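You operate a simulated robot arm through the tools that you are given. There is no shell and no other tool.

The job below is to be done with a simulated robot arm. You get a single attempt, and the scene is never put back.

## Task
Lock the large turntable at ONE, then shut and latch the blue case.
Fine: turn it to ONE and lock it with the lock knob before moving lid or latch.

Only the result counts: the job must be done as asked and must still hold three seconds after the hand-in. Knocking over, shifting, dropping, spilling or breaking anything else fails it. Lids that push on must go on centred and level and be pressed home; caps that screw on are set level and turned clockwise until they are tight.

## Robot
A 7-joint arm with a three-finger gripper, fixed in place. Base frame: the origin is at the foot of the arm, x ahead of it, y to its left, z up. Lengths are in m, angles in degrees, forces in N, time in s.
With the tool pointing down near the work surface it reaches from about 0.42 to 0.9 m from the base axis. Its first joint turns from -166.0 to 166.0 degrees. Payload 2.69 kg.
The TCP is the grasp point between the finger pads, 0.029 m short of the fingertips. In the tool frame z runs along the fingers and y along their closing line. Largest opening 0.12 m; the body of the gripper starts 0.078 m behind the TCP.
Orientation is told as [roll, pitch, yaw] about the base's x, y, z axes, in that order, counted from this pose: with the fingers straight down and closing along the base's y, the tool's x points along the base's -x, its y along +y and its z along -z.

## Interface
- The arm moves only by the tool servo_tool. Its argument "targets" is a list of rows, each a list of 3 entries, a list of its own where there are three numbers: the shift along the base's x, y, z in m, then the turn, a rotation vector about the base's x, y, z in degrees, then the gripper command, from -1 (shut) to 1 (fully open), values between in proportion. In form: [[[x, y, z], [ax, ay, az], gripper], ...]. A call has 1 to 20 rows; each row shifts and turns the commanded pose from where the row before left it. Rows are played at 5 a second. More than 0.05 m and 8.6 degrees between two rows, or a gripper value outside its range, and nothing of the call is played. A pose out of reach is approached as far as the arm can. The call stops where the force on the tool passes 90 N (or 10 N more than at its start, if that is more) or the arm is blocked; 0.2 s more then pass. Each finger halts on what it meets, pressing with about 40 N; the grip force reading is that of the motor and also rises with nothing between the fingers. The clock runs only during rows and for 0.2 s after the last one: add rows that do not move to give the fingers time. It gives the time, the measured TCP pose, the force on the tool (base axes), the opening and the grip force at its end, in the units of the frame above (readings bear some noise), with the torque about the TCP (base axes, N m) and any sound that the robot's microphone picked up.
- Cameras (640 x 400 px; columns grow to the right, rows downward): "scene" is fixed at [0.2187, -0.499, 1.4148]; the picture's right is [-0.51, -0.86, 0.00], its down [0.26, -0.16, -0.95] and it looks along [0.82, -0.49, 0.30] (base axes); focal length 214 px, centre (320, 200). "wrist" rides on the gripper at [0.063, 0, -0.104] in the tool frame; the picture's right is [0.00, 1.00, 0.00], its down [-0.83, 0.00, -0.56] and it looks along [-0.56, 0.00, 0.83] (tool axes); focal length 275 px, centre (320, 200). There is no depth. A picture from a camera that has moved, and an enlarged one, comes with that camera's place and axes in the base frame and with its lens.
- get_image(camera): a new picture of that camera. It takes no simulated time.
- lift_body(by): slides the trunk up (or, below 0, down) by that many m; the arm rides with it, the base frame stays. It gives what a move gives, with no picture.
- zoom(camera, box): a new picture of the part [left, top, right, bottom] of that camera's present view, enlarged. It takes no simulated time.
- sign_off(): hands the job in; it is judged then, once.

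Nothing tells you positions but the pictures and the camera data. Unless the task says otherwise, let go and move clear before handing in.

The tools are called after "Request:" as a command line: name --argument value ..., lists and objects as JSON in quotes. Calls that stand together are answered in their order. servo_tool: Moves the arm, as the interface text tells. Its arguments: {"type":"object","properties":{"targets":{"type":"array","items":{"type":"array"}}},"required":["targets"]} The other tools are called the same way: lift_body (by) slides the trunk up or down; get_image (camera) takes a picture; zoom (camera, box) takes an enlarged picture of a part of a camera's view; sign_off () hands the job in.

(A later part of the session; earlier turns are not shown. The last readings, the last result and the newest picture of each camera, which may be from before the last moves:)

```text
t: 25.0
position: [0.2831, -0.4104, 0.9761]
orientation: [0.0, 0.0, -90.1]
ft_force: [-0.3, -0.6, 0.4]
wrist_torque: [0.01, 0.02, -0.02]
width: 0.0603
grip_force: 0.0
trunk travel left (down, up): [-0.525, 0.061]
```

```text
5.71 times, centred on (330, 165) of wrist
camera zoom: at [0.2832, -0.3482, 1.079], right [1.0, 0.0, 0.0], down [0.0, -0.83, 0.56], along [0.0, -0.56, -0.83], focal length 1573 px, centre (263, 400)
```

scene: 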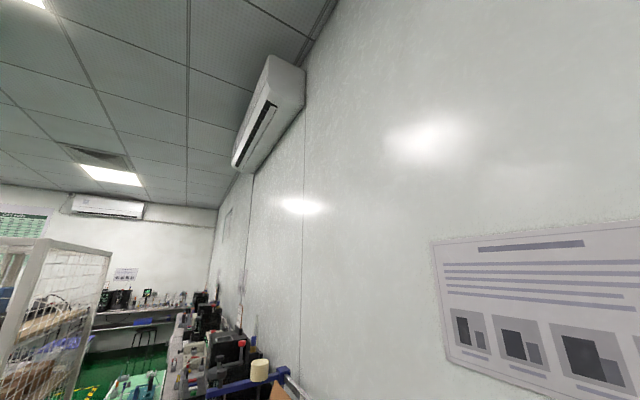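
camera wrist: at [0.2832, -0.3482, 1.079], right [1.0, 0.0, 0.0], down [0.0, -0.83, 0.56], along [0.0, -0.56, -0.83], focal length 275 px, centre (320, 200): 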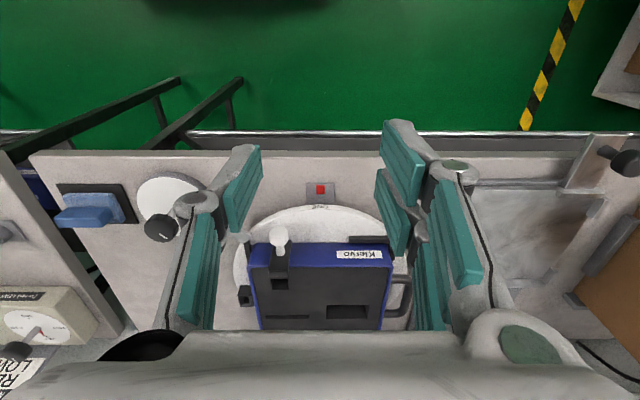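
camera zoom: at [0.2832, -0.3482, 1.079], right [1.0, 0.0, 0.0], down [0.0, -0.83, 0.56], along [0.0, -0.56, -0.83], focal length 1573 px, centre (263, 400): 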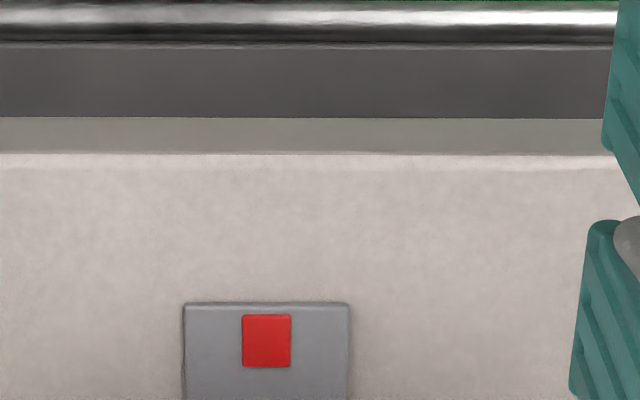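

Request:
zoom --camera "wrist" --box '[280, 170, 360, 230]'

Request:
zoom --camera "wrist" --box '[230, 190, 420, 330]'

Request:
servo_tool --targets '[[[0, 0, 0.04], [0, 0, 0], 1], [[0, 0, 0.04], [0, 0, 0], 1], [[0, 0, 0.04], [0, 0, 0], 1], [[0, 0, 0.04], [0, 0, 0], 1], [[0, 0, 0], [0, 0, 0], 1]]'

Request:
get_image --camera "wrist"

Request:
zoom --camera "wrist" --box '[270, 120, 380, 200]'

```text
6.67 times, centred on (320, 200) of wrist
camera zoom: at [0.2832, -0.3482, 1.079], right [1.0, 0.0, 0.0], down [0.0, -0.83, 0.56], along [0.0, -0.56, -0.83], focal length 1835 px, centre (320, 200)
```

zoom: 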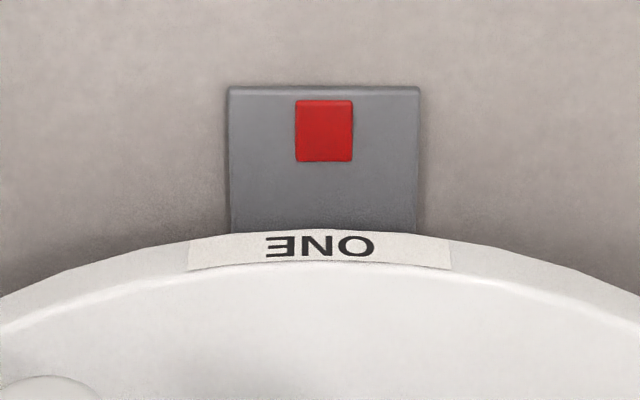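

```text
2.86 times, centred on (325, 260) of wrist
camera zoom: at [0.2832, -0.3482, 1.079], right [1.0, 0.0, 0.0], down [0.0, -0.83, 0.56], along [0.0, -0.56, -0.83], focal length 786 px, centre (306, 29)
```

zoom: 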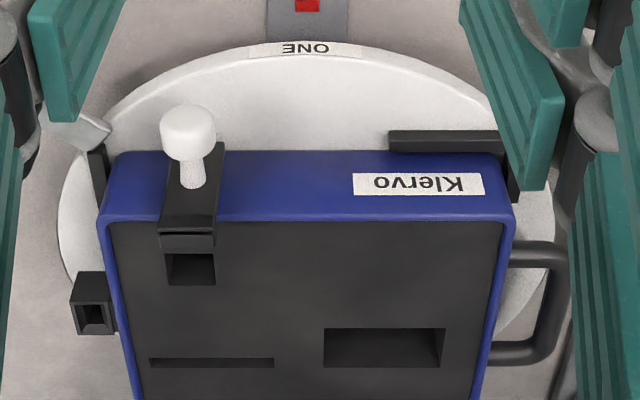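

```text
t: 26.2
position: [0.2841, -0.4091, 1.1357]
orientation: [0.0, 0.0, -90.0]
ft_force: [0.2, -0.9, 0.0]
wrist_torque: [0.01, -0.01, -0.01]
width: 0.12
grip_force: 0.1
trunk travel left (down, up): [-0.525, 0.061]
```

```text
taken
camera wrist: at [0.2833, -0.3479, 1.2394], right [1.0, 0.0, 0.0], down [0.0, -0.83, 0.56], along [0.0, -0.56, -0.83], focal length 275 px, centre (320, 200)
```

wrist: 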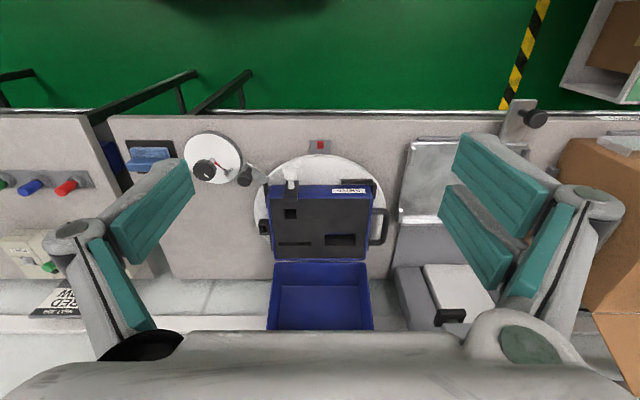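

```text
5.00 times, centred on (325, 160) of wrist
camera zoom: at [0.2833, -0.3479, 1.2394], right [1.0, 0.0, 0.0], down [0.0, -0.83, 0.56], along [0.0, -0.56, -0.83], focal length 1376 px, centre (295, 400)
```

zoom: 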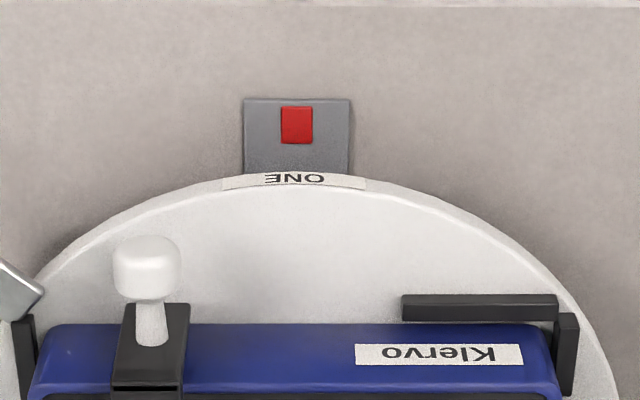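

ONE now lines up with the red index (within about half a degree). Next I'll move over the lock knob at about (0.08,-0.575) and check the pointer and marks before turning it 90° clockwise to LOCK.

Request:
servo_tool --targets '[[[-0.035, -0.02, 0], [0, 0, 8], 1], [[-0.035, -0.02, 0], [0, 0, 8], 0.5], [[-0.035, -0.02, 0], [0, 0, 8], 0.2], [[-0.035, -0.03, 0], [0, 0, 8], 0], [[-0.035, -0.03, 0], [0, 0, 8], 0], [[-0.029, -0.03, -0.02], [0, 0, 5], 0], [[0, -0.016, -0.04], [0, 0, 0], 0], [[0, 0, -0.04], [0, 0, 0], 0], [[0, 0, 0], [0, 0, 0], 0]]'

Request:
get_image --camera "wrist"

Request:
zoom --camera "wrist" --box '[250, 70, 390, 180]'

```text
t: 28.2
position: [0.0784, -0.5758, 1.0351]
orientation: [0.0, 0.0, -44.9]
ft_force: [0.6, 0.6, 0.0]
wrist_torque: [-0.02, 0.02, 0.0]
width: 0.0602
grip_force: 0.0
trunk travel left (down, up): [-0.525, 0.061]
```

```text
taken
camera wrist: at [0.0348, -0.5334, 1.1381], right [0.7, 0.71, 0.0], down [0.59, -0.58, 0.56], along [0.4, -0.39, -0.83], focal length 275 px, centre (320, 200)
```

wrist: 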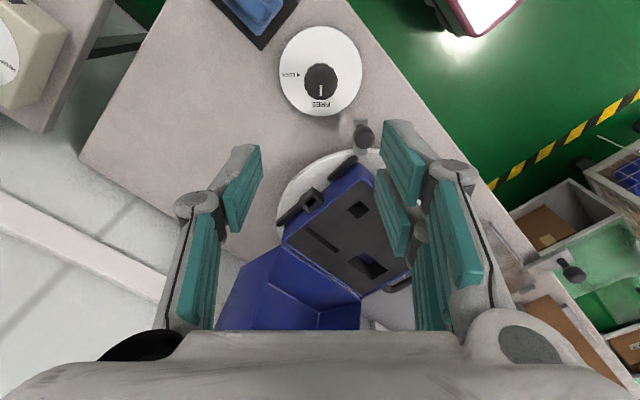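

```text
3.64 times, centred on (320, 125) of wrist
camera zoom: at [0.0348, -0.5334, 1.1381], right [0.7, 0.71, 0.0], down [0.59, -0.58, 0.56], along [0.4, -0.39, -0.83], focal length 1001 px, centre (320, 473)
```

zoom: 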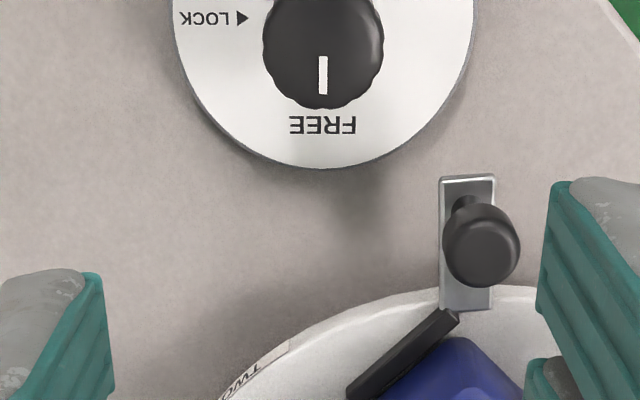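

Knob centre confirmed at (0.080,-0.575), top ≈0.815, plate ≈0.764; LOCK is 90° clockwise from FREE. Descending and gripping.

Request:
servo_tool --targets '[[[0.0016, 0.001, -0.04], [0, 0, 0], 0], [[0, 0, -0.04], [0, 0, 0], 0], [[0, 0, -0.04], [0, 0, 0], 0], [[0, 0, -0.04], [0, 0, 0], 0], [[0, 0, -0.03], [0, 0, 0], 0], [[0, 0, -0.02], [0, 0, 0], 0], [[0, 0, -0.015], [0, 0, 0], 0], [[0, 0, 0], [0, 0, 0], -0.35], [[0, 0, 0], [0, 0, 0], -0.45], [[0, 0, 0], [0, 0, 0], -0.45]]'

Request:
get_image --camera "wrist"

```text
t: 30.4
position: [0.0808, -0.5742, 0.8111]
orientation: [-0.1, -0.1, -45.0]
ft_force: [-3.2, -5.4, -5.0]
wrist_torque: [-0.42, -0.14, 0.0]
width: 0.036
grip_force: 44.8
trunk travel left (down, up): [-0.525, 0.061]
```

```text
taken
camera wrist: at [0.0352, -0.5325, 0.9144], right [0.7, 0.71, 0.0], down [0.59, -0.58, 0.56], along [0.39, -0.39, -0.83], focal length 275 px, centre (320, 200)
```

wrist: 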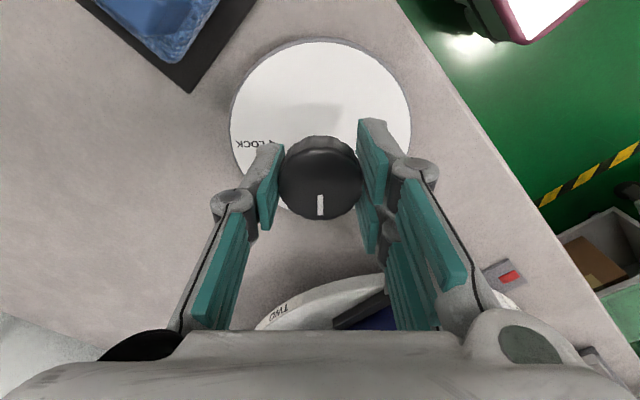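

Request:
servo_tool --targets '[[[0, 0, 0], [0, 0, -6], -0.5], [[0, 0, 0], [0, 0, -6], -0.5], [[0, 0, 0], [0, 0, -6], -0.5], [[0, 0, 0], [0, 0, -6], -0.5], [[0, 0, 0], [0, 0, -6], -0.5], [[0, 0, 0], [0, 0, -6], -0.5], [[0, 0, 0], [0, 0, 0], -0.5]]'

Request:
get_image --camera "wrist"

```text
t: 32.0
position: [0.0808, -0.575, 0.8099]
orientation: [0.0, 0.0, -81.1]
ft_force: [-13.1, -9.5, 3.3]
wrist_torque: [0.18, 0.24, 0.03]
width: 0.0363
grip_force: 45.3
trunk travel left (down, up): [-0.525, 0.061]
```

```text
taken
camera wrist: at [0.0697, -0.5147, 0.9144], right [0.99, 0.16, 0.0], down [0.13, -0.82, 0.56], along [0.09, -0.55, -0.83], focal length 275 px, centre (320, 200)
```

wrist: 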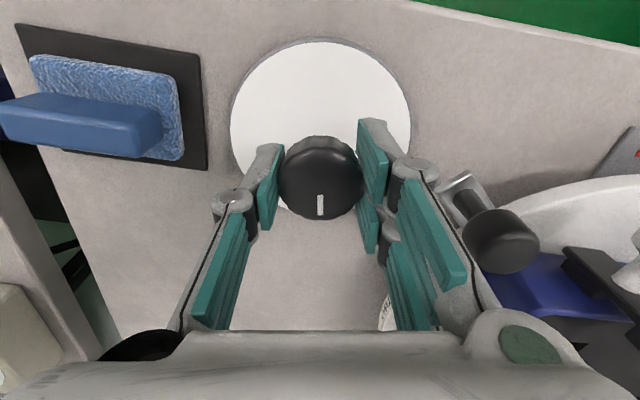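

Request:
servo_tool --targets '[[[0, 0, 0], [0, 0, -6], -0.5], [[0, 0, 0], [0, 0, -6], -0.5], [[0, 0, 0], [0, 0, -6], -0.5], [[0, 0, 0], [0, 0, -6], -0.5], [[0, 0, 0], [0, 0, -6], -0.5], [[0, 0, 0], [0, 0, -6], -0.5], [[0, 0, 0], [0, 0, 0], -0.5]]'

Request:
get_image --camera "wrist"

```text
t: 33.6
position: [0.0797, -0.5754, 0.8106]
orientation: [0.1, -0.1, -117.2]
ft_force: [-22.3, -8.6, 7.2]
wrist_torque: [-0.18, 0.15, 0.01]
width: 0.0361
grip_force: 44.7
trunk travel left (down, up): [-0.525, 0.061]
```

```text
taken
camera wrist: at [0.108, -0.5205, 0.9144], right [0.89, -0.45, 0.0], down [-0.38, -0.74, 0.56], along [-0.25, -0.5, -0.83], focal length 275 px, centre (320, 200)
```

wrist: 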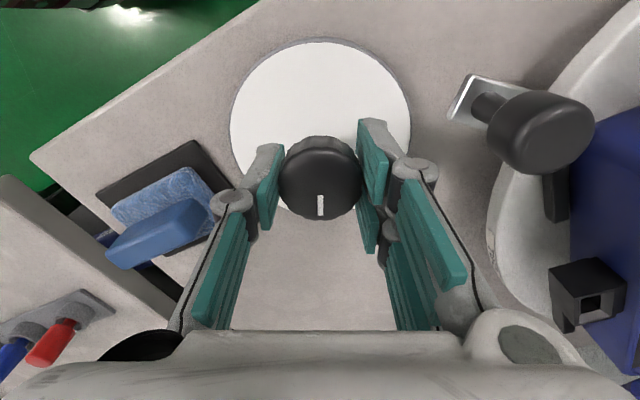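

Request:
servo_tool --targets '[[[-0.0005, 0, 0], [0, 0, -6], -0.5], [[-0.0005, 0, 0], [0, 0, -6], -0.5], [[0, 0, 0], [0, 0, -6], -0.5], [[0, 0, 0], [0, 0, 0], -0.5]]'

Request:
get_image --camera "wrist"

```text
t: 34.6
position: [0.0801, -0.5741, 0.8095]
orientation: [0.1, -0.1, -135.1]
ft_force: [-19.6, -8.3, 7.4]
wrist_torque: [-0.28, 0.28, -0.02]
width: 0.036
grip_force: 45.1
trunk travel left (down, up): [-0.525, 0.061]
```

```text
taken
camera wrist: at [0.1238, -0.5319, 0.9144], right [0.71, -0.71, 0.0], down [-0.59, -0.59, 0.56], along [-0.39, -0.39, -0.83], focal length 275 px, centre (320, 200)
```

wrist: 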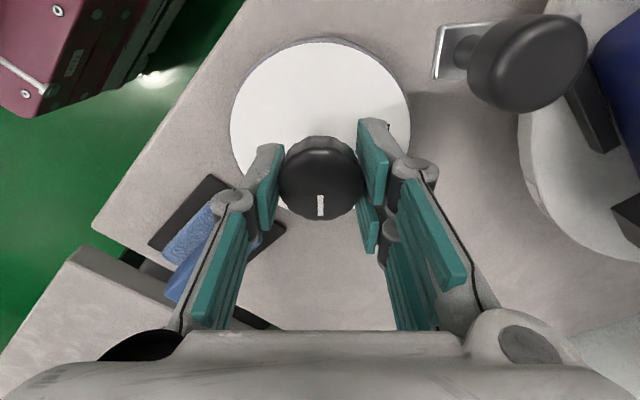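

Request:
servo_tool --targets '[[[0, 0, 0], [0, 0, 0], -0.3], [[0, 0, 0], [0, 0, 0], -0.1], [[0, 0, 0], [0, 0, 0], 0], [[0, 0, 0.03], [0, 0, 0], 0], [[0, 0, 0.04], [0, 0, 0], 0], [[0, 0, 0.04], [0, 0, 0], 0], [[0, 0, 0.04], [0, 0, 0], 0], [[0, 0, 0.04], [0, 0, 0], 0], [[0, 0, 0.03], [0, 0, 0], 0], [[0, 0, 0], [0, 0, 0], 0]]'

Request:
get_image --camera "wrist"

Request:
zoom --camera "wrist" --box '[250, 40, 390, 150]'

```text
t: 36.8
position: [0.0805, -0.5752, 1.0294]
orientation: [0.0, 0.0, -135.0]
ft_force: [-0.4, 0.2, -0.2]
wrist_torque: [0.03, -0.01, -0.01]
width: 0.0599
grip_force: 0.1
trunk travel left (down, up): [-0.525, 0.061]
```

```text
taken
camera wrist: at [0.1249, -0.5314, 1.1339], right [0.71, -0.7, 0.0], down [-0.59, -0.59, 0.56], along [-0.39, -0.39, -0.83], focal length 275 px, centre (320, 200)
```

wrist: 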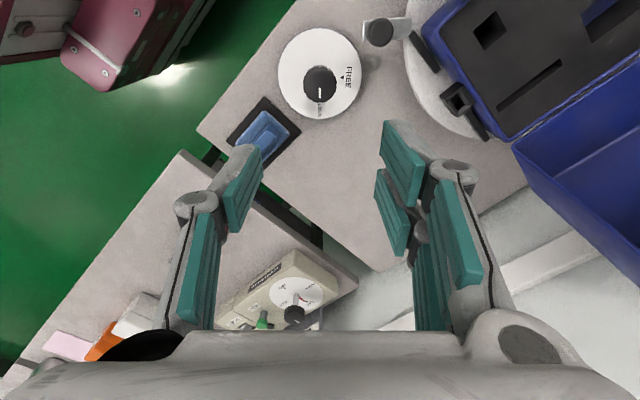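

```text
3.64 times, centred on (320, 95) of wrist
camera zoom: at [0.1249, -0.5314, 1.1339], right [0.71, -0.7, 0.0], down [-0.59, -0.59, 0.56], along [-0.39, -0.39, -0.83], focal length 1001 px, centre (320, 582)
```

zoom: 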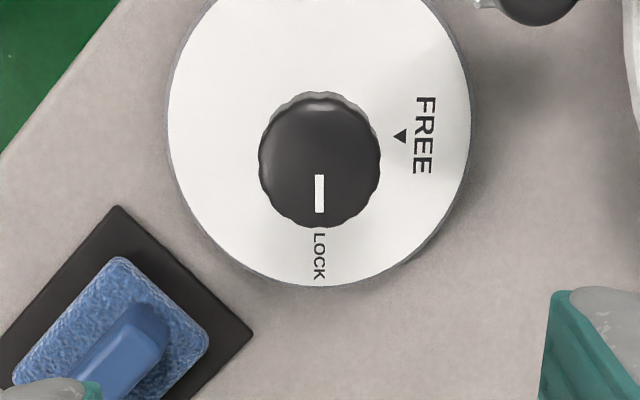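

The lock knob pointer is squarely at LOCK. Now I'll go to the aisle side and tilt for a close look at the latch and lid.

Request:
servo_tool --targets '[[[0.02, 0.03, 0], [0, 0, 8], 0.5], [[0.03, 0.03, 0], [0, 0, 8], 1], [[0.03, 0.03, 0], [0, 0, 8], 1], [[0.03, 0.03, 0], [0, 0, 8], 1], [[0.03, 0.02, 0], [0, 0, 8], 1], [[0.02, 0.01, 0], [0, 0, 5], 1], [[0, 0, -0.02], [-7.5, 0, 0], 1], [[0, 0, -0.02], [-7.5, 0, 0], 1], [[0, 0, -0.02], [-7.5, 0, 0], 1], [[0, 0, -0.02], [-7.5, 0, 0], 1], [[0, 0, 0], [0, 0, 0], 1]]'

Request:
get_image --camera "wrist"

Request:
zoom --camera "wrist" --box '[200, 100, 440, 330]'

```text
t: 39.2
position: [0.24, -0.4245, 0.9508]
orientation: [0.0, -30.0, -90.1]
ft_force: [-0.5, 0.6, 0.8]
wrist_torque: [0.0, 0.0, -0.01]
width: 0.1202
grip_force: 0.0
trunk travel left (down, up): [-0.525, 0.061]
```

```text
taken
camera wrist: at [0.2394, -0.3195, 1.0089], right [1.0, 0.0, 0.0], down [0.0, -0.44, 0.9], along [0.0, -0.9, -0.44], focal length 275 px, centre (320, 200)
```

wrist: 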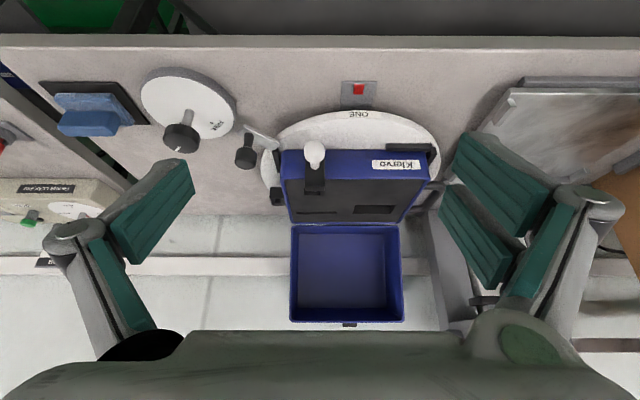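

```text
1.74 times, centred on (320, 215) of wrist
camera zoom: at [0.2394, -0.3195, 1.0089], right [1.0, 0.0, 0.0], down [0.0, -0.44, 0.9], along [0.0, -0.9, -0.44], focal length 479 px, centre (320, 174)
```

zoom: 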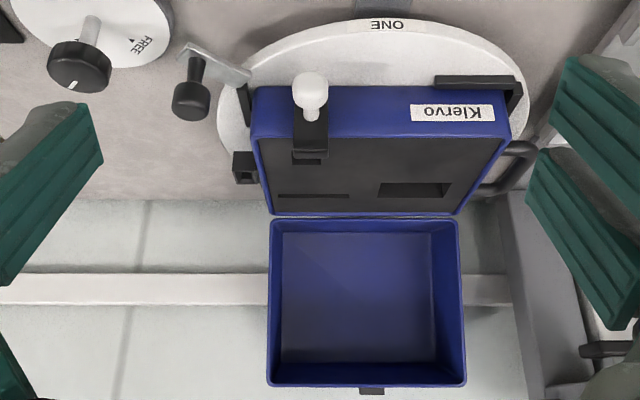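

Request:
zoom --camera "wrist" --box '[270, 120, 370, 210]'

Request:
zoom --camera "wrist" --box '[280, 210, 420, 340]'

Request:
zoom --camera "wrist" --box '[330, 70, 390, 125]'

```text
4.44 times, centred on (320, 165) of wrist
camera zoom: at [0.2394, -0.3195, 1.0089], right [1.0, 0.0, 0.0], down [0.0, -0.44, 0.9], along [0.0, -0.9, -0.44], focal length 1224 px, centre (320, 356)
```

zoom: 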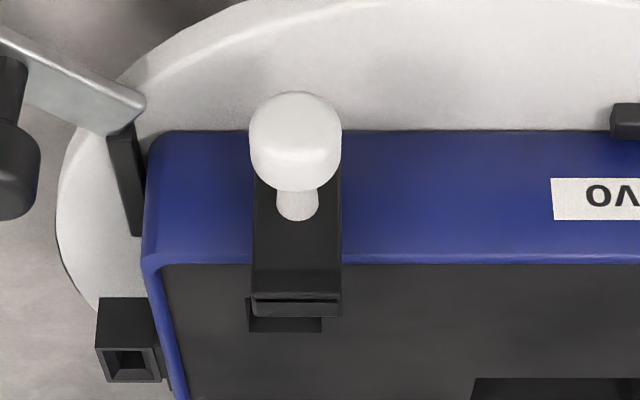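

```text
3.08 times, centred on (350, 275) of wrist
camera zoom: at [0.2394, -0.3195, 1.0089], right [1.0, 0.0, 0.0], down [0.0, -0.44, 0.9], along [0.0, -0.9, -0.44], focal length 847 px, centre (228, -31)
```

zoom: 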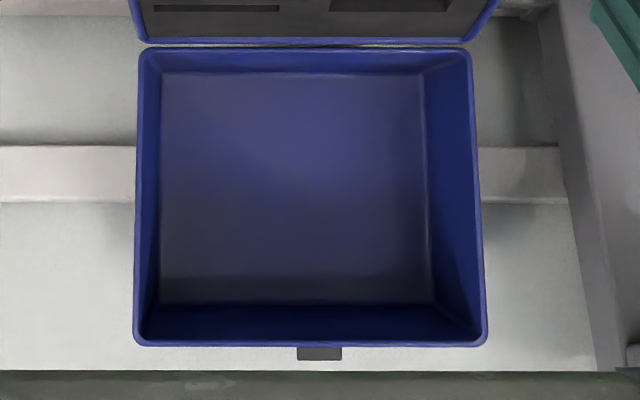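

```text
7.27 times, centred on (360, 98) of wrist
camera zoom: at [0.2394, -0.3195, 1.0089], right [1.0, 0.0, 0.0], down [0.0, -0.44, 0.9], along [0.0, -0.9, -0.44], focal length 2002 px, centre (29, 946)
```

zoom: 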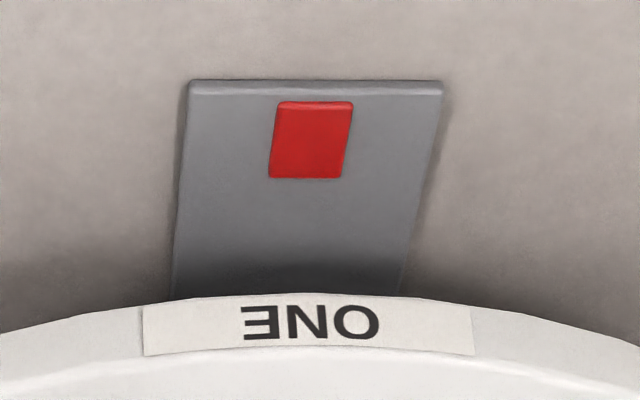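

The lid leans about 16° back past square, and the latch looks like a slider on the front wall offset from the keeper at the lid's centre. To close the lid gently I'll straddle its upper (front) wall with the open gripper, one finger behind and one in front, and swing it over; first I rise, square up and turn to yaw 0, and lift the trunk for reach.

Request:
servo_tool --targets '[[[0, 0, 0.04], [7.5, 0, 0], 1], [[0, 0, 0.04], [7.5, 0, 0], 1], [[0, 0, 0.04], [7.5, 0, 0], 1], [[0, 0, 0.04], [7.5, 0, 0], 1], [[0, -0.02, 0], [0, 0, 8], 1], [[0, -0.02, 0], [0, 0, 8], 1], [[0, -0.02, 0], [0, 0, 8], 1], [[0, -0.02, 0], [0, 0, 8], 1], [[0, -0.02, 0], [0, 0, 8], 1], [[0, -0.02, 0], [0, 0, 8], 1], [[0, -0.02, 0], [0, 0, 8], 1], [[0, -0.02, 0], [0, 0, 8], 1], [[0, -0.02, 0], [0, 0, 8], 1], [[0, -0.02, 0], [0, 0, 8], 1], [[0, -0.02, 0], [0, 0, 8], 1], [[-0.015, 0, 0], [0, 0, 2], 1], [[0, 0, 0], [-5, 0, 0], 1], [[0, 0, 0], [-5, 0, 0], 1], [[0, 0, 0], [0, 0, 0], 1]]'

Request:
lift_body --by 0.06

Request:
get_image --camera "wrist"

```text
t: 43.2
position: [0.2252, -0.6451, 1.1113]
orientation: [-10.0, 0.0, 0.0]
ft_force: [0.6, -0.4, 0.5]
wrist_torque: [0.04, 0.0, 0.0]
width: 0.1201
grip_force: 0.1
trunk travel left (down, up): [-0.525, 0.061]
```

```text
t: 44.2
position: [0.2272, -0.6441, 1.1705]
orientation: [-10.0, -0.1, -0.1]
ft_force: [0.3, -0.4, 0.4]
wrist_torque: [0.02, 0.02, 0.01]
width: 0.1201
grip_force: 0.0
trunk travel left (down, up): [-0.585, 0.001]
```

```text
taken
camera wrist: at [0.1633, -0.6284, 1.272], right [0.0, 0.98, -0.17], down [0.83, 0.1, 0.55], along [0.56, -0.14, -0.82], focal length 275 px, centre (320, 200)
```

wrist: 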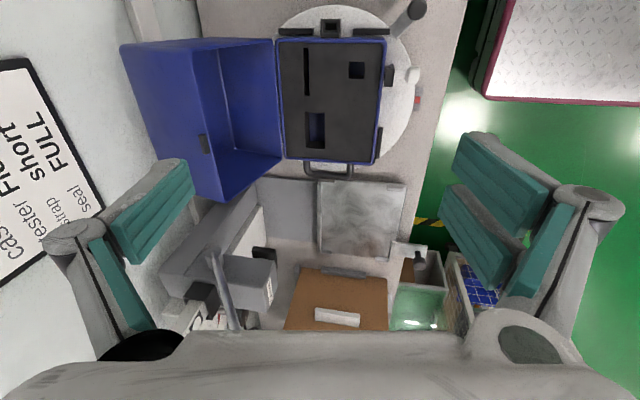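

The lid's outer edge is at about y -0.910, its rim edge at -0.805, and the wall at about -0.945, so the straddle fits. Moving above the lid first.

Request:
servo_tool --targets '[[[0, -0.04, 0], [0, 0, 0], 1], [[0, -0.04, 0], [0, 0, 0], 1], [[0, -0.04, -0.01], [0, 0, 0], 1], [[0, -0.04, -0.025], [0, 0, 0], 1], [[0, -0.032, -0.03], [0, 0, 0], 1], [[0, 0, -0.02], [0, 0, 0], 1], [[0, 0, 0], [0, 0, 0], 1]]'

Request:
get_image --camera "wrist"

```text
t: 45.8
position: [0.2148, -0.7731, 1.0781]
orientation: [-10.0, 0.0, 0.0]
ft_force: [0.2, 0.8, 0.1]
wrist_torque: [0.04, 0.02, -0.02]
width: 0.12
grip_force: 0.0
out of reach, approached as far as the arm can: row 4, 5
trunk travel left (down, up): [-0.585, 0.001]
```

```text
taken
camera wrist: at [0.1509, -0.7576, 1.1815], right [0.0, 0.98, -0.17], down [0.83, 0.1, 0.55], along [0.56, -0.14, -0.82], focal length 275 px, centre (320, 200)
```

wrist: 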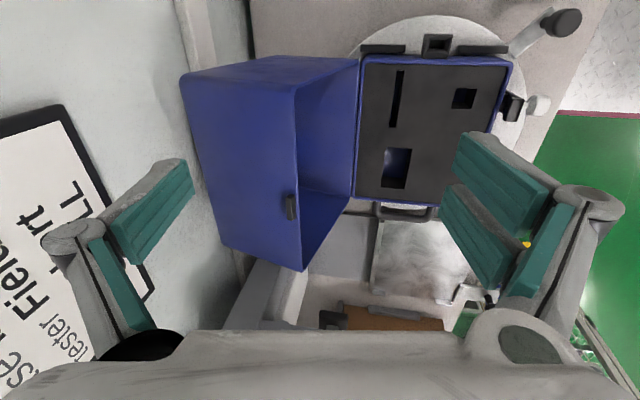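

Request:
servo_tool --targets '[[[0.01, -0.02, -0.01], [0, 0, 0], 1], [[0, -0.02, -0.01], [0, 0, 0], 1], [[0, -0.02, 0], [0, 0, 0], 1], [[0, 0, 0], [0, 0, 0], 1]]'

```text
t: 46.8
position: [0.2176, -0.7745, 1.0589]
orientation: [-10.0, 0.0, -0.1]
ft_force: [-0.2, 0.0, 0.3]
wrist_torque: [0.0, 0.02, 0.01]
width: 0.12
grip_force: 0.2
out of reach, approached as far as the arm can: row 1, 2, 3
trunk travel left (down, up): [-0.585, 0.001]
```

The arm stops short at r≈0.80 here. I'll test whether a different trunk height extends the reach.

Request:
servo_tool --targets '[[[0, 0.02, 0.04], [0, 0, 0], 1], [[0, 0.01, 0.04], [0, 0, 0], 1], [[0, 0, 0.04], [0, 0, 0], 1], [[0, 0, 0.04], [0, 0, 0], 1], [[0, 0, 0.04], [0, 0, 0], 1], [[0, 0, 0], [0, 0, 0], 1]]'

Request:
lift_body --by -0.18

Request:
servo_tool --targets '[[[0, -0.02, 0], [0, 0, 0], 1], [[0, -0.02, 0], [0, 0, 0], 1], [[0, -0.02, 0], [0, 0, 0], 1], [[0, -0.02, 0], [0, 0, 0], 1], [[0, 0, 0], [0, 0, 0], 1]]'

```text
t: 48.2
position: [0.2174, -0.7449, 1.2586]
orientation: [-10.0, 0.0, -0.1]
ft_force: [-0.4, -0.1, 0.3]
wrist_torque: [-0.01, -0.01, 0.02]
width: 0.1199
grip_force: 0.1
trunk travel left (down, up): [-0.585, 0.001]
```

```text
t: 50.2
position: [0.2157, -0.7444, 1.0777]
orientation: [-9.9, 0.1, 0.1]
ft_force: [-0.4, 0.5, -0.3]
wrist_torque: [-0.01, 0.02, 0.0]
width: 0.1201
grip_force: 0.0
trunk travel left (down, up): [-0.405, 0.181]
```

```text
t: 51.4
position: [0.2224, -0.7592, 1.0613]
orientation: [-9.9, 0.0, 0.0]
ft_force: [0.0, 0.2, 0.1]
wrist_torque: [0.02, 0.0, 0.01]
width: 0.1199
grip_force: 0.0
out of reach, approached as far as the arm can: row 1, 2, 3, 4
trunk travel left (down, up): [-0.405, 0.181]
```

Reach tops out near 0.80 m with the tool vertical, so straddling won't work. The lid has a small tab (about 23 mm wide, 7 mm tall) at its front rim, so I'll pinch that with the tool tilted about 30° and swing the lid over while holding it. Backing off and reorienting.

Request:
servo_tool --targets '[[[0, 0.02, 0.04], [5, 0, 0], 1], [[0, 0.03, 0.03], [5, 0, 0], 1], [[0, 0.03, 0.02], [0, 0, -8], 1], [[0, 0.03, 0], [0, 0, -8], 0.5], [[0, 0.02, 0], [0, 0, -8], 0], [[0, 0, 0], [0, 0, -8], 0], [[0, 0, 0], [0, 0, -8], 0], [[0, 0, 0], [0, 0, -8], 0], [[0.01, 0, 0], [0, 0, -8], 0], [[0.01, 0, 0], [0, 0, -8], 0], [[0.01, 0, 0], [0, 0, -8], 0], [[0.01, 0, 0], [0, 0, -8], 0], [[0.01, 0, 0], [0, 0, -8], 0], [[0.01, 0, 0], [0, 0, -2], 0], [[0, 0, 0], [-7.5, 0, 0], 0], [[0, 0, 0], [-7.5, 0, 0], 0], [[0, 0, 0], [-7.5, 0, 0], 0], [[0, 0, 0], [-7.5, 0, 0], 0], [[0, 0, 0], [0, 0, 0], 0]]'

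Request:
lift_body --by 0.12

Request:
get_image --camera "wrist"

```text
t: 55.4
position: [0.2875, -0.6111, 1.1487]
orientation: [0.0, -30.1, -90.0]
ft_force: [0.4, -0.9, -0.6]
wrist_torque: [-0.02, -0.02, 0.01]
width: 0.0598
grip_force: 0.0
out of reach, approached as far as the arm can: row 1
trunk travel left (down, up): [-0.405, 0.181]
```

```text
t: 56.9
position: [0.2886, -0.6106, 1.2671]
orientation: [-0.1, -29.9, -90.0]
ft_force: [0.4, -0.6, 0.6]
wrist_torque: [0.0, 0.0, 0.01]
width: 0.0601
grip_force: 0.1
trunk travel left (down, up): [-0.525, 0.061]
```

```text
taken
camera wrist: at [0.2882, -0.5063, 1.3261], right [1.0, 0.0, 0.0], down [0.0, -0.44, 0.9], along [0.0, -0.9, -0.44], focal length 275 px, centre (320, 200)
```

wrist: 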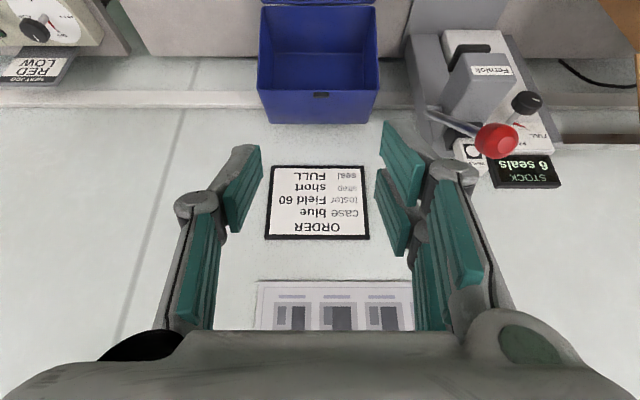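

Request:
servo_tool --targets '[[[0, -0.03, -0.035], [0, 0, 0], 0], [[0, -0.03, -0.035], [0, 0, 0], 0], [[0, -0.03, -0.035], [0, 0, 0], 0], [[0, -0.03, -0.035], [0, 0, 0], 0], [[0, -0.03, -0.03], [0, 0, 0], 0], [[0, 0, 0], [0, 0, 0], 0]]'

Request:
get_image --camera "wrist"

Request:
zoom --camera "wrist" --box '[230, 80, 410, 230]'

```text
t: 58.3
position: [0.2877, -0.7611, 1.1001]
orientation: [0.0, -30.1, -90.0]
ft_force: [0.7, 0.2, 0.4]
wrist_torque: [0.0, -0.01, -0.03]
width: 0.0601
grip_force: 0.1
trunk travel left (down, up): [-0.525, 0.061]
```

```text
taken
camera wrist: at [0.2871, -0.6563, 1.1573], right [1.0, 0.0, 0.0], down [0.0, -0.44, 0.9], along [0.0, -0.9, -0.44], focal length 275 px, centre (320, 200)
```

wrist: 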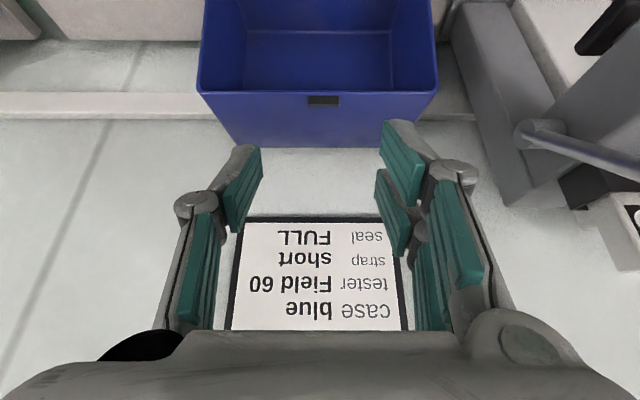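

```text
2.67 times, centred on (320, 155) of wrist
camera zoom: at [0.2871, -0.6563, 1.1573], right [1.0, 0.0, 0.0], down [0.0, -0.44, 0.9], along [0.0, -0.9, -0.44], focal length 734 px, centre (320, 320)
```

zoom: 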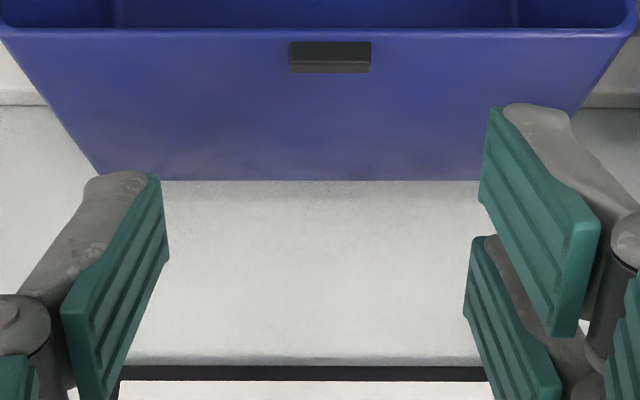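

Tab measured: x 0.278–0.302, about 4 mm behind the rim, top z≈0.997. Lining up to pinch it.

Request:
servo_tool --targets '[[[0.0023, -0.015, -0.03], [0, 0, 0], 0], [[0, -0.016, -0.025], [0, 0, 0], 0], [[0, -0.007, -0.012], [0, 0, 0], 0], [[0, 0, 0], [0, 0, 0], 0]]'

Request:
get_image --camera "wrist"

Request:
zoom --camera "wrist" --box '[230, 120, 410, 270]'

```text
t: 59.3
position: [0.2905, -0.7994, 1.0312]
orientation: [0.0, -30.0, -90.2]
ft_force: [-0.2, -0.6, 0.2]
wrist_torque: [-0.01, 0.0, 0.02]
width: 0.06
grip_force: 0.0
trunk travel left (down, up): [-0.525, 0.061]
```

```text
taken
camera wrist: at [0.29, -0.6944, 1.0893], right [1.0, 0.0, 0.0], down [0.0, -0.44, 0.9], along [0.0, -0.9, -0.44], focal length 275 px, centre (320, 200)
```

wrist: 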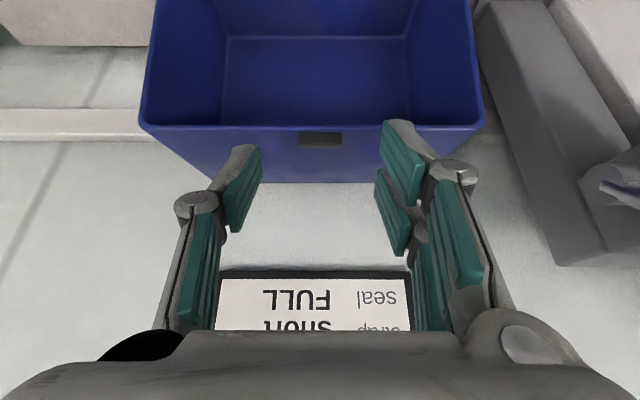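

```text
2.67 times, centred on (320, 195) of wrist
camera zoom: at [0.29, -0.6944, 1.0893], right [1.0, 0.0, 0.0], down [0.0, -0.44, 0.9], along [0.0, -0.9, -0.44], focal length 734 px, centre (320, 213)
```

zoom: 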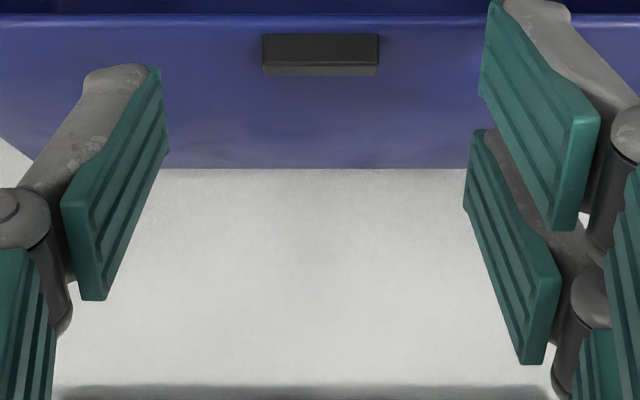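

Request:
servo_tool --targets '[[[0, -0.004, -0.004], [0, 0, 0], -0.4], [[0, -0.004, -0.004], [0, 0, 0], -0.4], [[0, 0, 0], [0, 0, 0], -0.4]]'

Request:
get_image --camera "wrist"

Request:
zoom --camera "wrist" --box '[250, 110, 390, 230]'

```text
t: 60.1
position: [0.2899, -0.8075, 1.0222]
orientation: [0.0, -30.0, -90.0]
ft_force: [0.2, -0.1, 0.0]
wrist_torque: [0.01, -0.02, 0.01]
width: 0.0361
grip_force: 0.2
trunk travel left (down, up): [-0.525, 0.061]
```

```text
taken
camera wrist: at [0.2896, -0.7025, 1.0817], right [1.0, 0.0, 0.0], down [0.0, -0.44, 0.9], along [0.0, -0.9, -0.44], focal length 275 px, centre (320, 200)
```

wrist: 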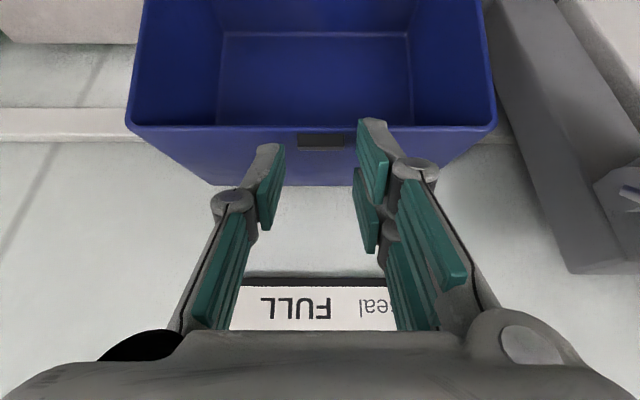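

```text
3.33 times, centred on (320, 170) of wrist
camera zoom: at [0.2896, -0.7025, 1.0817], right [1.0, 0.0, 0.0], down [0.0, -0.44, 0.9], along [0.0, -0.9, -0.44], focal length 918 px, centre (320, 300)
```

zoom: 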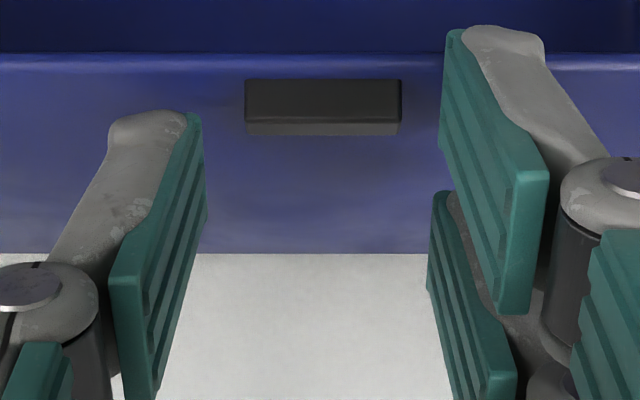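

Request:
servo_tool --targets '[[[0, -0.0012, -0.0016], [0, 0, 0], -0.4], [[0, -0.0012, -0.0016], [0, 0, 0], -0.4], [[0, 0, 0], [0, 0, 0], -0.4]]'

Request:
zoom --camera "wrist" --box '[250, 110, 390, 230]'

```text
t: 60.9
position: [0.2901, -0.8099, 1.0201]
orientation: [0.0, -30.1, -89.9]
ft_force: [0.8, 0.5, 5.8]
wrist_torque: [0.02, -0.2, 0.03]
width: 0.0362
grip_force: 0.2
trunk travel left (down, up): [-0.525, 0.061]
```

```text
3.33 times, centred on (320, 170) of wrist
camera zoom: at [0.2895, -0.7047, 1.0787], right [1.0, 0.0, 0.0], down [0.0, -0.44, 0.9], along [0.0, -0.9, -0.44], focal length 918 px, centre (320, 300)
```

zoom: 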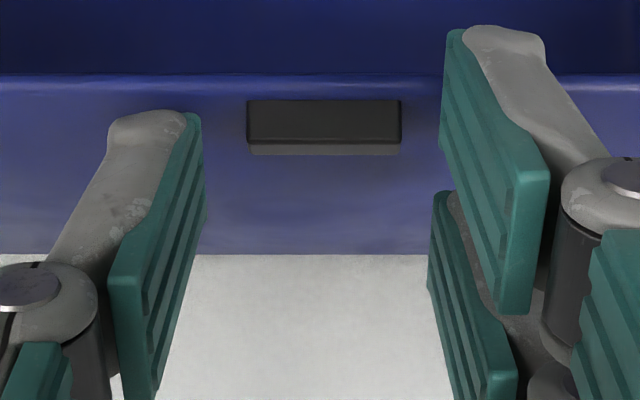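

Contact shows the right-hand side really has two spread fingers, so a sideways pinch won't seat. Better: at yaw 0 put the single finger behind the tab and the two fingers in front of the rim, gripping across the tab. Backing off to reorient.

Request:
servo_tool --targets '[[[0, 0.02, 0.035], [0, 0, 0], -0.2], [[0, 0.02, 0.035], [0, 0, 0], 0], [[0, 0.03, 0.02], [7.5, 0, 0], 0], [[0, 0.03, 0.02], [7.5, 0, 0], 0], [[0, 0.02, 0.02], [7.5, 0, 0], 0], [[0, 0, 0], [7.5, 0, 0], 0], [[0, 0, 0], [0, 0, 8], 0], [[0, 0, 0], [0, 0, 8], 0], [[0, 0, 0], [0, 0, 8], 0], [[0, 0, 0], [0, 0, 8], 0], [[0, 0, 0], [0, 0, 8], 0], [[0, 0, 0], [0, 0, 8], 0], [[0, 0, 0], [0, 0, 8], 0], [[0, 0, 0], [0, 0, 8], 0], [[0, 0, 0], [0, 0, 8], 0], [[0, 0, 0], [0, 0, 8], 0], [[0, 0, 0], [0, 0, 8], 0], [[0, 0, 0], [0, 0, 2], 0], [[0, 0, 0], [0, 0, 0], 0]]'

Request:
servo_tool --targets '[[[0, -0.01, 0], [-7.5, 0, 0], 0], [[0, -0.01, 0], [-7.5, 0, 0], 0], [[0, -0.01, -0.01], [-7.5, 0, 0], 0], [[0, -0.01, -0.01], [-7.5, 0, 0], 0], [[0, 0, 0], [0, 0, 0], 0]]'

Request:
get_image --camera "wrist"

```text
t: 64.9
position: [0.2891, -0.6897, 1.1506]
orientation: [0.0, 0.0, 0.0]
ft_force: [0.2, 0.5, -0.2]
wrist_torque: [-0.01, -0.04, -0.01]
width: 0.0599
grip_force: 0.0
trunk travel left (down, up): [-0.525, 0.061]
```

```text
t: 66.1
position: [0.2902, -0.7306, 1.1277]
orientation: [-30.1, 0.0, 0.0]
ft_force: [0.5, 0.6, 0.4]
wrist_torque: [-0.01, -0.01, -0.01]
width: 0.0599
grip_force: 0.0
trunk travel left (down, up): [-0.525, 0.061]
```

```text
taken
camera wrist: at [0.2265, -0.6795, 1.2198], right [0.0, 0.87, -0.5], down [0.83, 0.28, 0.48], along [0.56, -0.41, -0.72], focal length 275 px, centre (320, 200)
```

wrist: 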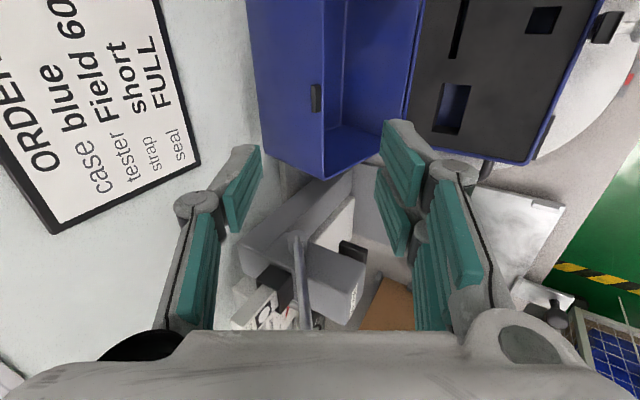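

Request:
servo_tool --targets '[[[0, -0.02, -0.03], [0, 0, 0], -0.1], [[0, -0.02, -0.03], [0, 0, 0], -0.1], [[0, -0.01, -0.016], [0, 0, 0], -0.1], [[0, 0, 0], [0, 0, 0], -0.1]]'

Request:
get_image --camera "wrist"

Request:
zoom --camera "wrist" --box '[210, 70, 430, 220]'

```text
t: 67.1
position: [0.2908, -0.7808, 1.0533]
orientation: [-30.0, 0.0, -0.1]
ft_force: [0.4, -0.4, 0.5]
wrist_torque: [-0.02, 0.01, 0.0]
width: 0.054
grip_force: 0.1
trunk travel left (down, up): [-0.525, 0.061]
```

```text
taken
camera wrist: at [0.2274, -0.7298, 1.1435], right [0.0, 0.87, -0.5], down [0.83, 0.28, 0.48], along [0.56, -0.41, -0.72], focal length 275 px, centre (320, 200)
```

wrist: 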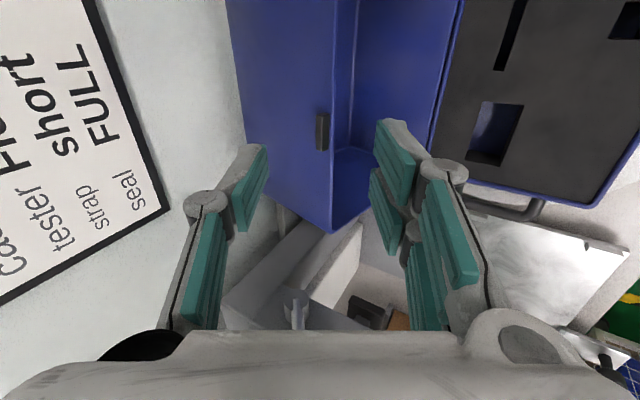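

```text
2.67 times, centred on (320, 145) of wrist
camera zoom: at [0.2274, -0.7298, 1.1435], right [0.0, 0.87, -0.5], down [0.83, 0.28, 0.48], along [0.56, -0.41, -0.72], focal length 734 px, centre (320, 347)
```

zoom: 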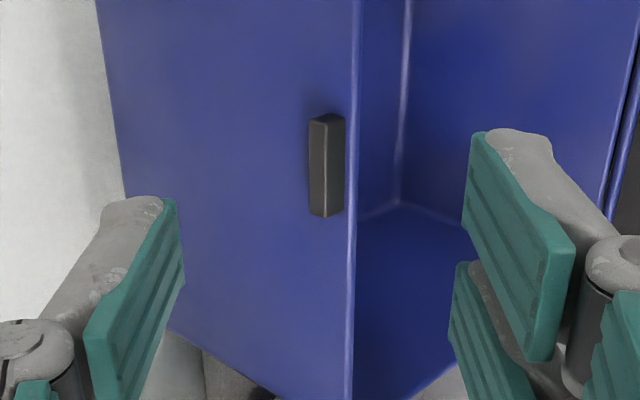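

Good alignment: the tab and rim lie between the single finger and the pair. Descending along the fingers.

Request:
servo_tool --targets '[[[0, -0.007, -0.012], [0, 0, 0], -0.1], [[0, -0.007, -0.012], [0, 0, 0], -0.1], [[0, -0.004, -0.007], [0, 0, 0], -0.1], [[0, 0, 0], [0, 0, 0], -0.1]]'

Request:
zoom --camera "wrist" --box '[200, 70, 440, 250]'

```text
t: 68.1
position: [0.2895, -0.7987, 1.0222]
orientation: [-30.0, 0.1, 0.0]
ft_force: [-0.3, -0.4, 0.9]
wrist_torque: [0.02, 0.03, -0.01]
width: 0.054
grip_force: 0.1
trunk travel left (down, up): [-0.525, 0.061]
```

```text
2.22 times, centred on (320, 160) of wrist
camera zoom: at [0.227, -0.7478, 1.1122], right [0.0, 0.87, -0.5], down [0.83, 0.28, 0.48], along [0.56, -0.41, -0.72], focal length 612 px, centre (320, 289)
```

zoom: 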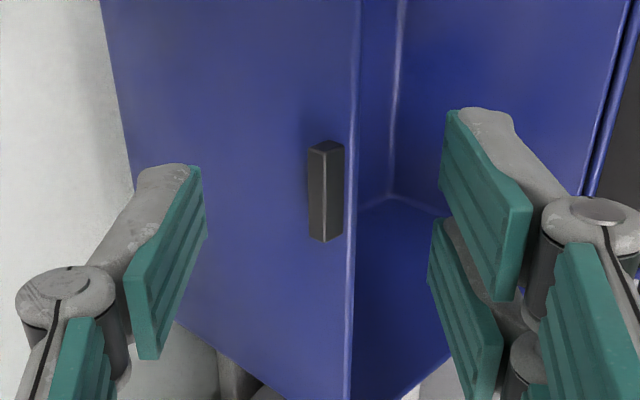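

Request:
servo_tool --targets '[[[0, -0.0035, -0.006], [0, 0, 0], -0.1], [[0, -0.003, -0.005], [0, 0, 0], -0.1], [[0, 0, 0], [0, 0, 0], -0.1]]'

Request:
zoom --camera "wrist" --box '[200, 70, 440, 250]'

```text
t: 68.9
position: [0.2902, -0.8037, 1.0124]
orientation: [-30.0, 0.0, 0.0]
ft_force: [0.2, 0.0, 0.1]
wrist_torque: [0.0, 0.0, 0.02]
width: 0.0539
grip_force: 0.0
trunk travel left (down, up): [-0.525, 0.061]
```

```text
2.22 times, centred on (320, 160) of wrist
camera zoom: at [0.227, -0.7542, 1.1019], right [0.0, 0.87, -0.5], down [0.83, 0.28, 0.48], along [0.56, -0.41, -0.72], focal length 612 px, centre (320, 289)
```

zoom: 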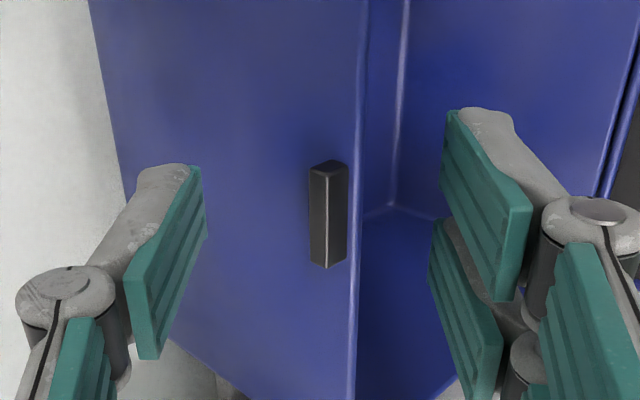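

Request:
servo_tool --targets '[[[0, 0.001, -0.0045], [0, 0, 0], -0.1], [[0, 0, 0], [0, 0, 0], -0.4], [[0, 0, 0], [0, 0, 0], -0.6], [[0, 0, 0], [0, 0, 0], -0.7], [[0, 0, 0], [0, 0, 0], -0.7]]'

Request:
zoom --camera "wrist" --box '[200, 70, 440, 250]'

```text
t: 70.1
position: [0.291, -0.8042, 1.0067]
orientation: [-29.9, -0.1, 0.1]
ft_force: [0.7, -0.2, -0.4]
wrist_torque: [0.0, 0.0, 0.0]
width: 0.0183
grip_force: 0.0
trunk travel left (down, up): [-0.525, 0.061]
```

```text
2.22 times, centred on (320, 160) of wrist
camera zoom: at [0.2271, -0.7532, 1.0976], right [0.0, 0.87, -0.5], down [0.83, 0.28, 0.48], along [0.56, -0.41, -0.72], focal length 612 px, centre (320, 289)
```

zoom: 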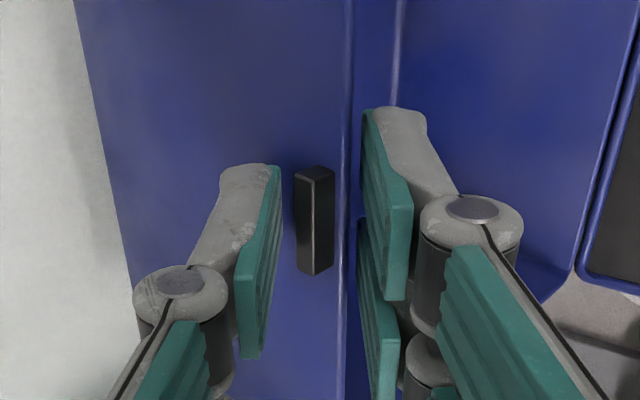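

Nearly closed around tab and rim, centred. Closing the grip fully.

Request:
servo_tool --targets '[[[0, 0, 0], [0, 0, 0], -0.8], [[0, 0, 0], [0, 0, 0], -0.9], [[0, 0, 0], [0, 0, 0], -0.9]]'

Request:
zoom --camera "wrist" --box '[200, 70, 440, 250]'

```text
t: 70.9
position: [0.2908, -0.8036, 1.0073]
orientation: [-30.0, -0.1, -0.1]
ft_force: [-0.7, -1.3, -1.3]
wrist_torque: [0.03, 0.48, 0.33]
width: 0.0123
grip_force: 39.5
trunk travel left (down, up): [-0.525, 0.061]
```

```text
2.22 times, centred on (320, 160) of wrist
camera zoom: at [0.227, -0.7533, 1.0975], right [0.0, 0.87, -0.5], down [0.83, 0.28, 0.48], along [0.56, -0.41, -0.72], focal length 612 px, centre (320, 289)
```

zoom: 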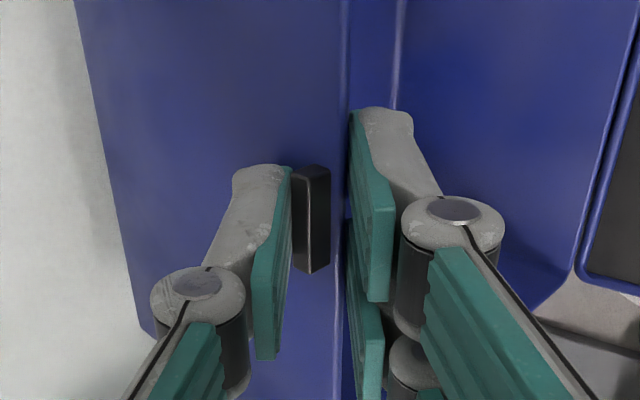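

The tab and rim are gripped (40 N). Now swinging the lid forward in small arcs about the hinge, checking forces.

Request:
servo_tool --targets '[[[0, 0.0073, 0.0017], [-1, 0, 0], -0.9], [[0, 0.0073, 0.0016], [-1, 0, 0], -0.9], [[0, 0.0143, 0.0019], [-2, 0, 0], -0.9], [[0, 0, 0], [0, 0, 0], -0.9]]'

Request:
get_image --camera "wrist"

```text
t: 71.9
position: [0.2892, -0.7743, 1.0135]
orientation: [-34.0, 0.0, 0.0]
ft_force: [-0.3, -2.2, 0.2]
wrist_torque: [-0.34, 0.34, 0.04]
width: 0.0124
grip_force: 38.9
trunk travel left (down, up): [-0.525, 0.061]
```

```text
taken
camera wrist: at [0.2267, -0.7178, 1.0991], right [0.0, 0.83, -0.56], down [0.83, 0.31, 0.46], along [0.56, -0.46, -0.69], focal length 275 px, centre (320, 200)
```

wrist: 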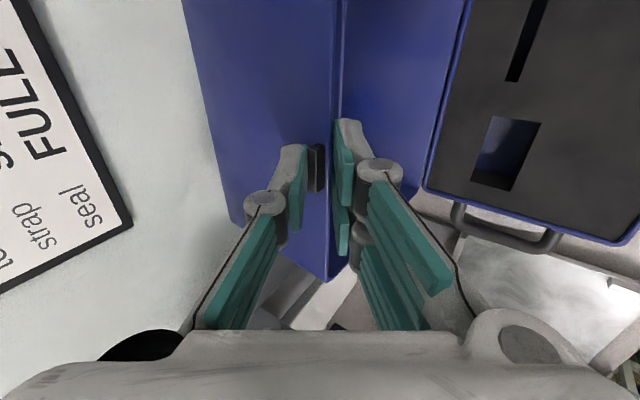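

The lid follows with only ~2 N. Continuing the swing.

Request:
servo_tool --targets '[[[0, 0.0145, 0.0002], [-3, 0, 0], -0.9], [[0, 0.0148, -0.0007], [-3, 0, 0], -0.9], [[0, 0.0147, -0.0018], [-3, 0, 0], -0.9], [[0, 0, 0], [0, 0, 0], -0.9]]'

Request:
get_image --camera "wrist"

```text
t: 72.9
position: [0.2897, -0.7309, 1.01]
orientation: [-43.1, 0.0, -0.1]
ft_force: [-1.5, -1.5, 1.4]
wrist_torque: [-0.19, 0.18, 0.27]
width: 0.0123
grip_force: 38.3
trunk travel left (down, up): [-0.525, 0.061]
```

```text
taken
camera wrist: at [0.227, -0.6611, 1.0865], right [0.0, 0.73, -0.68], down [0.83, 0.38, 0.4], along [0.56, -0.57, -0.61], focal length 275 px, centre (320, 200)
```

wrist: 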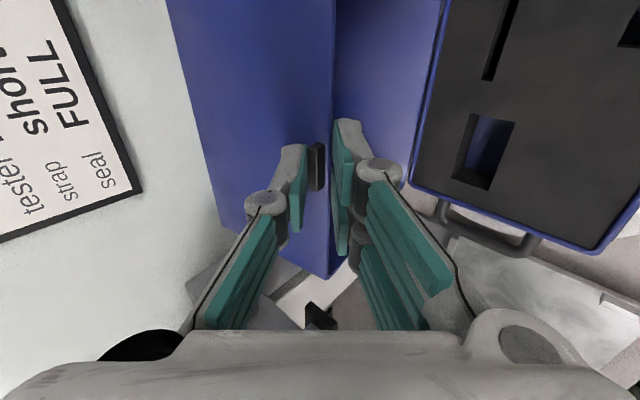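

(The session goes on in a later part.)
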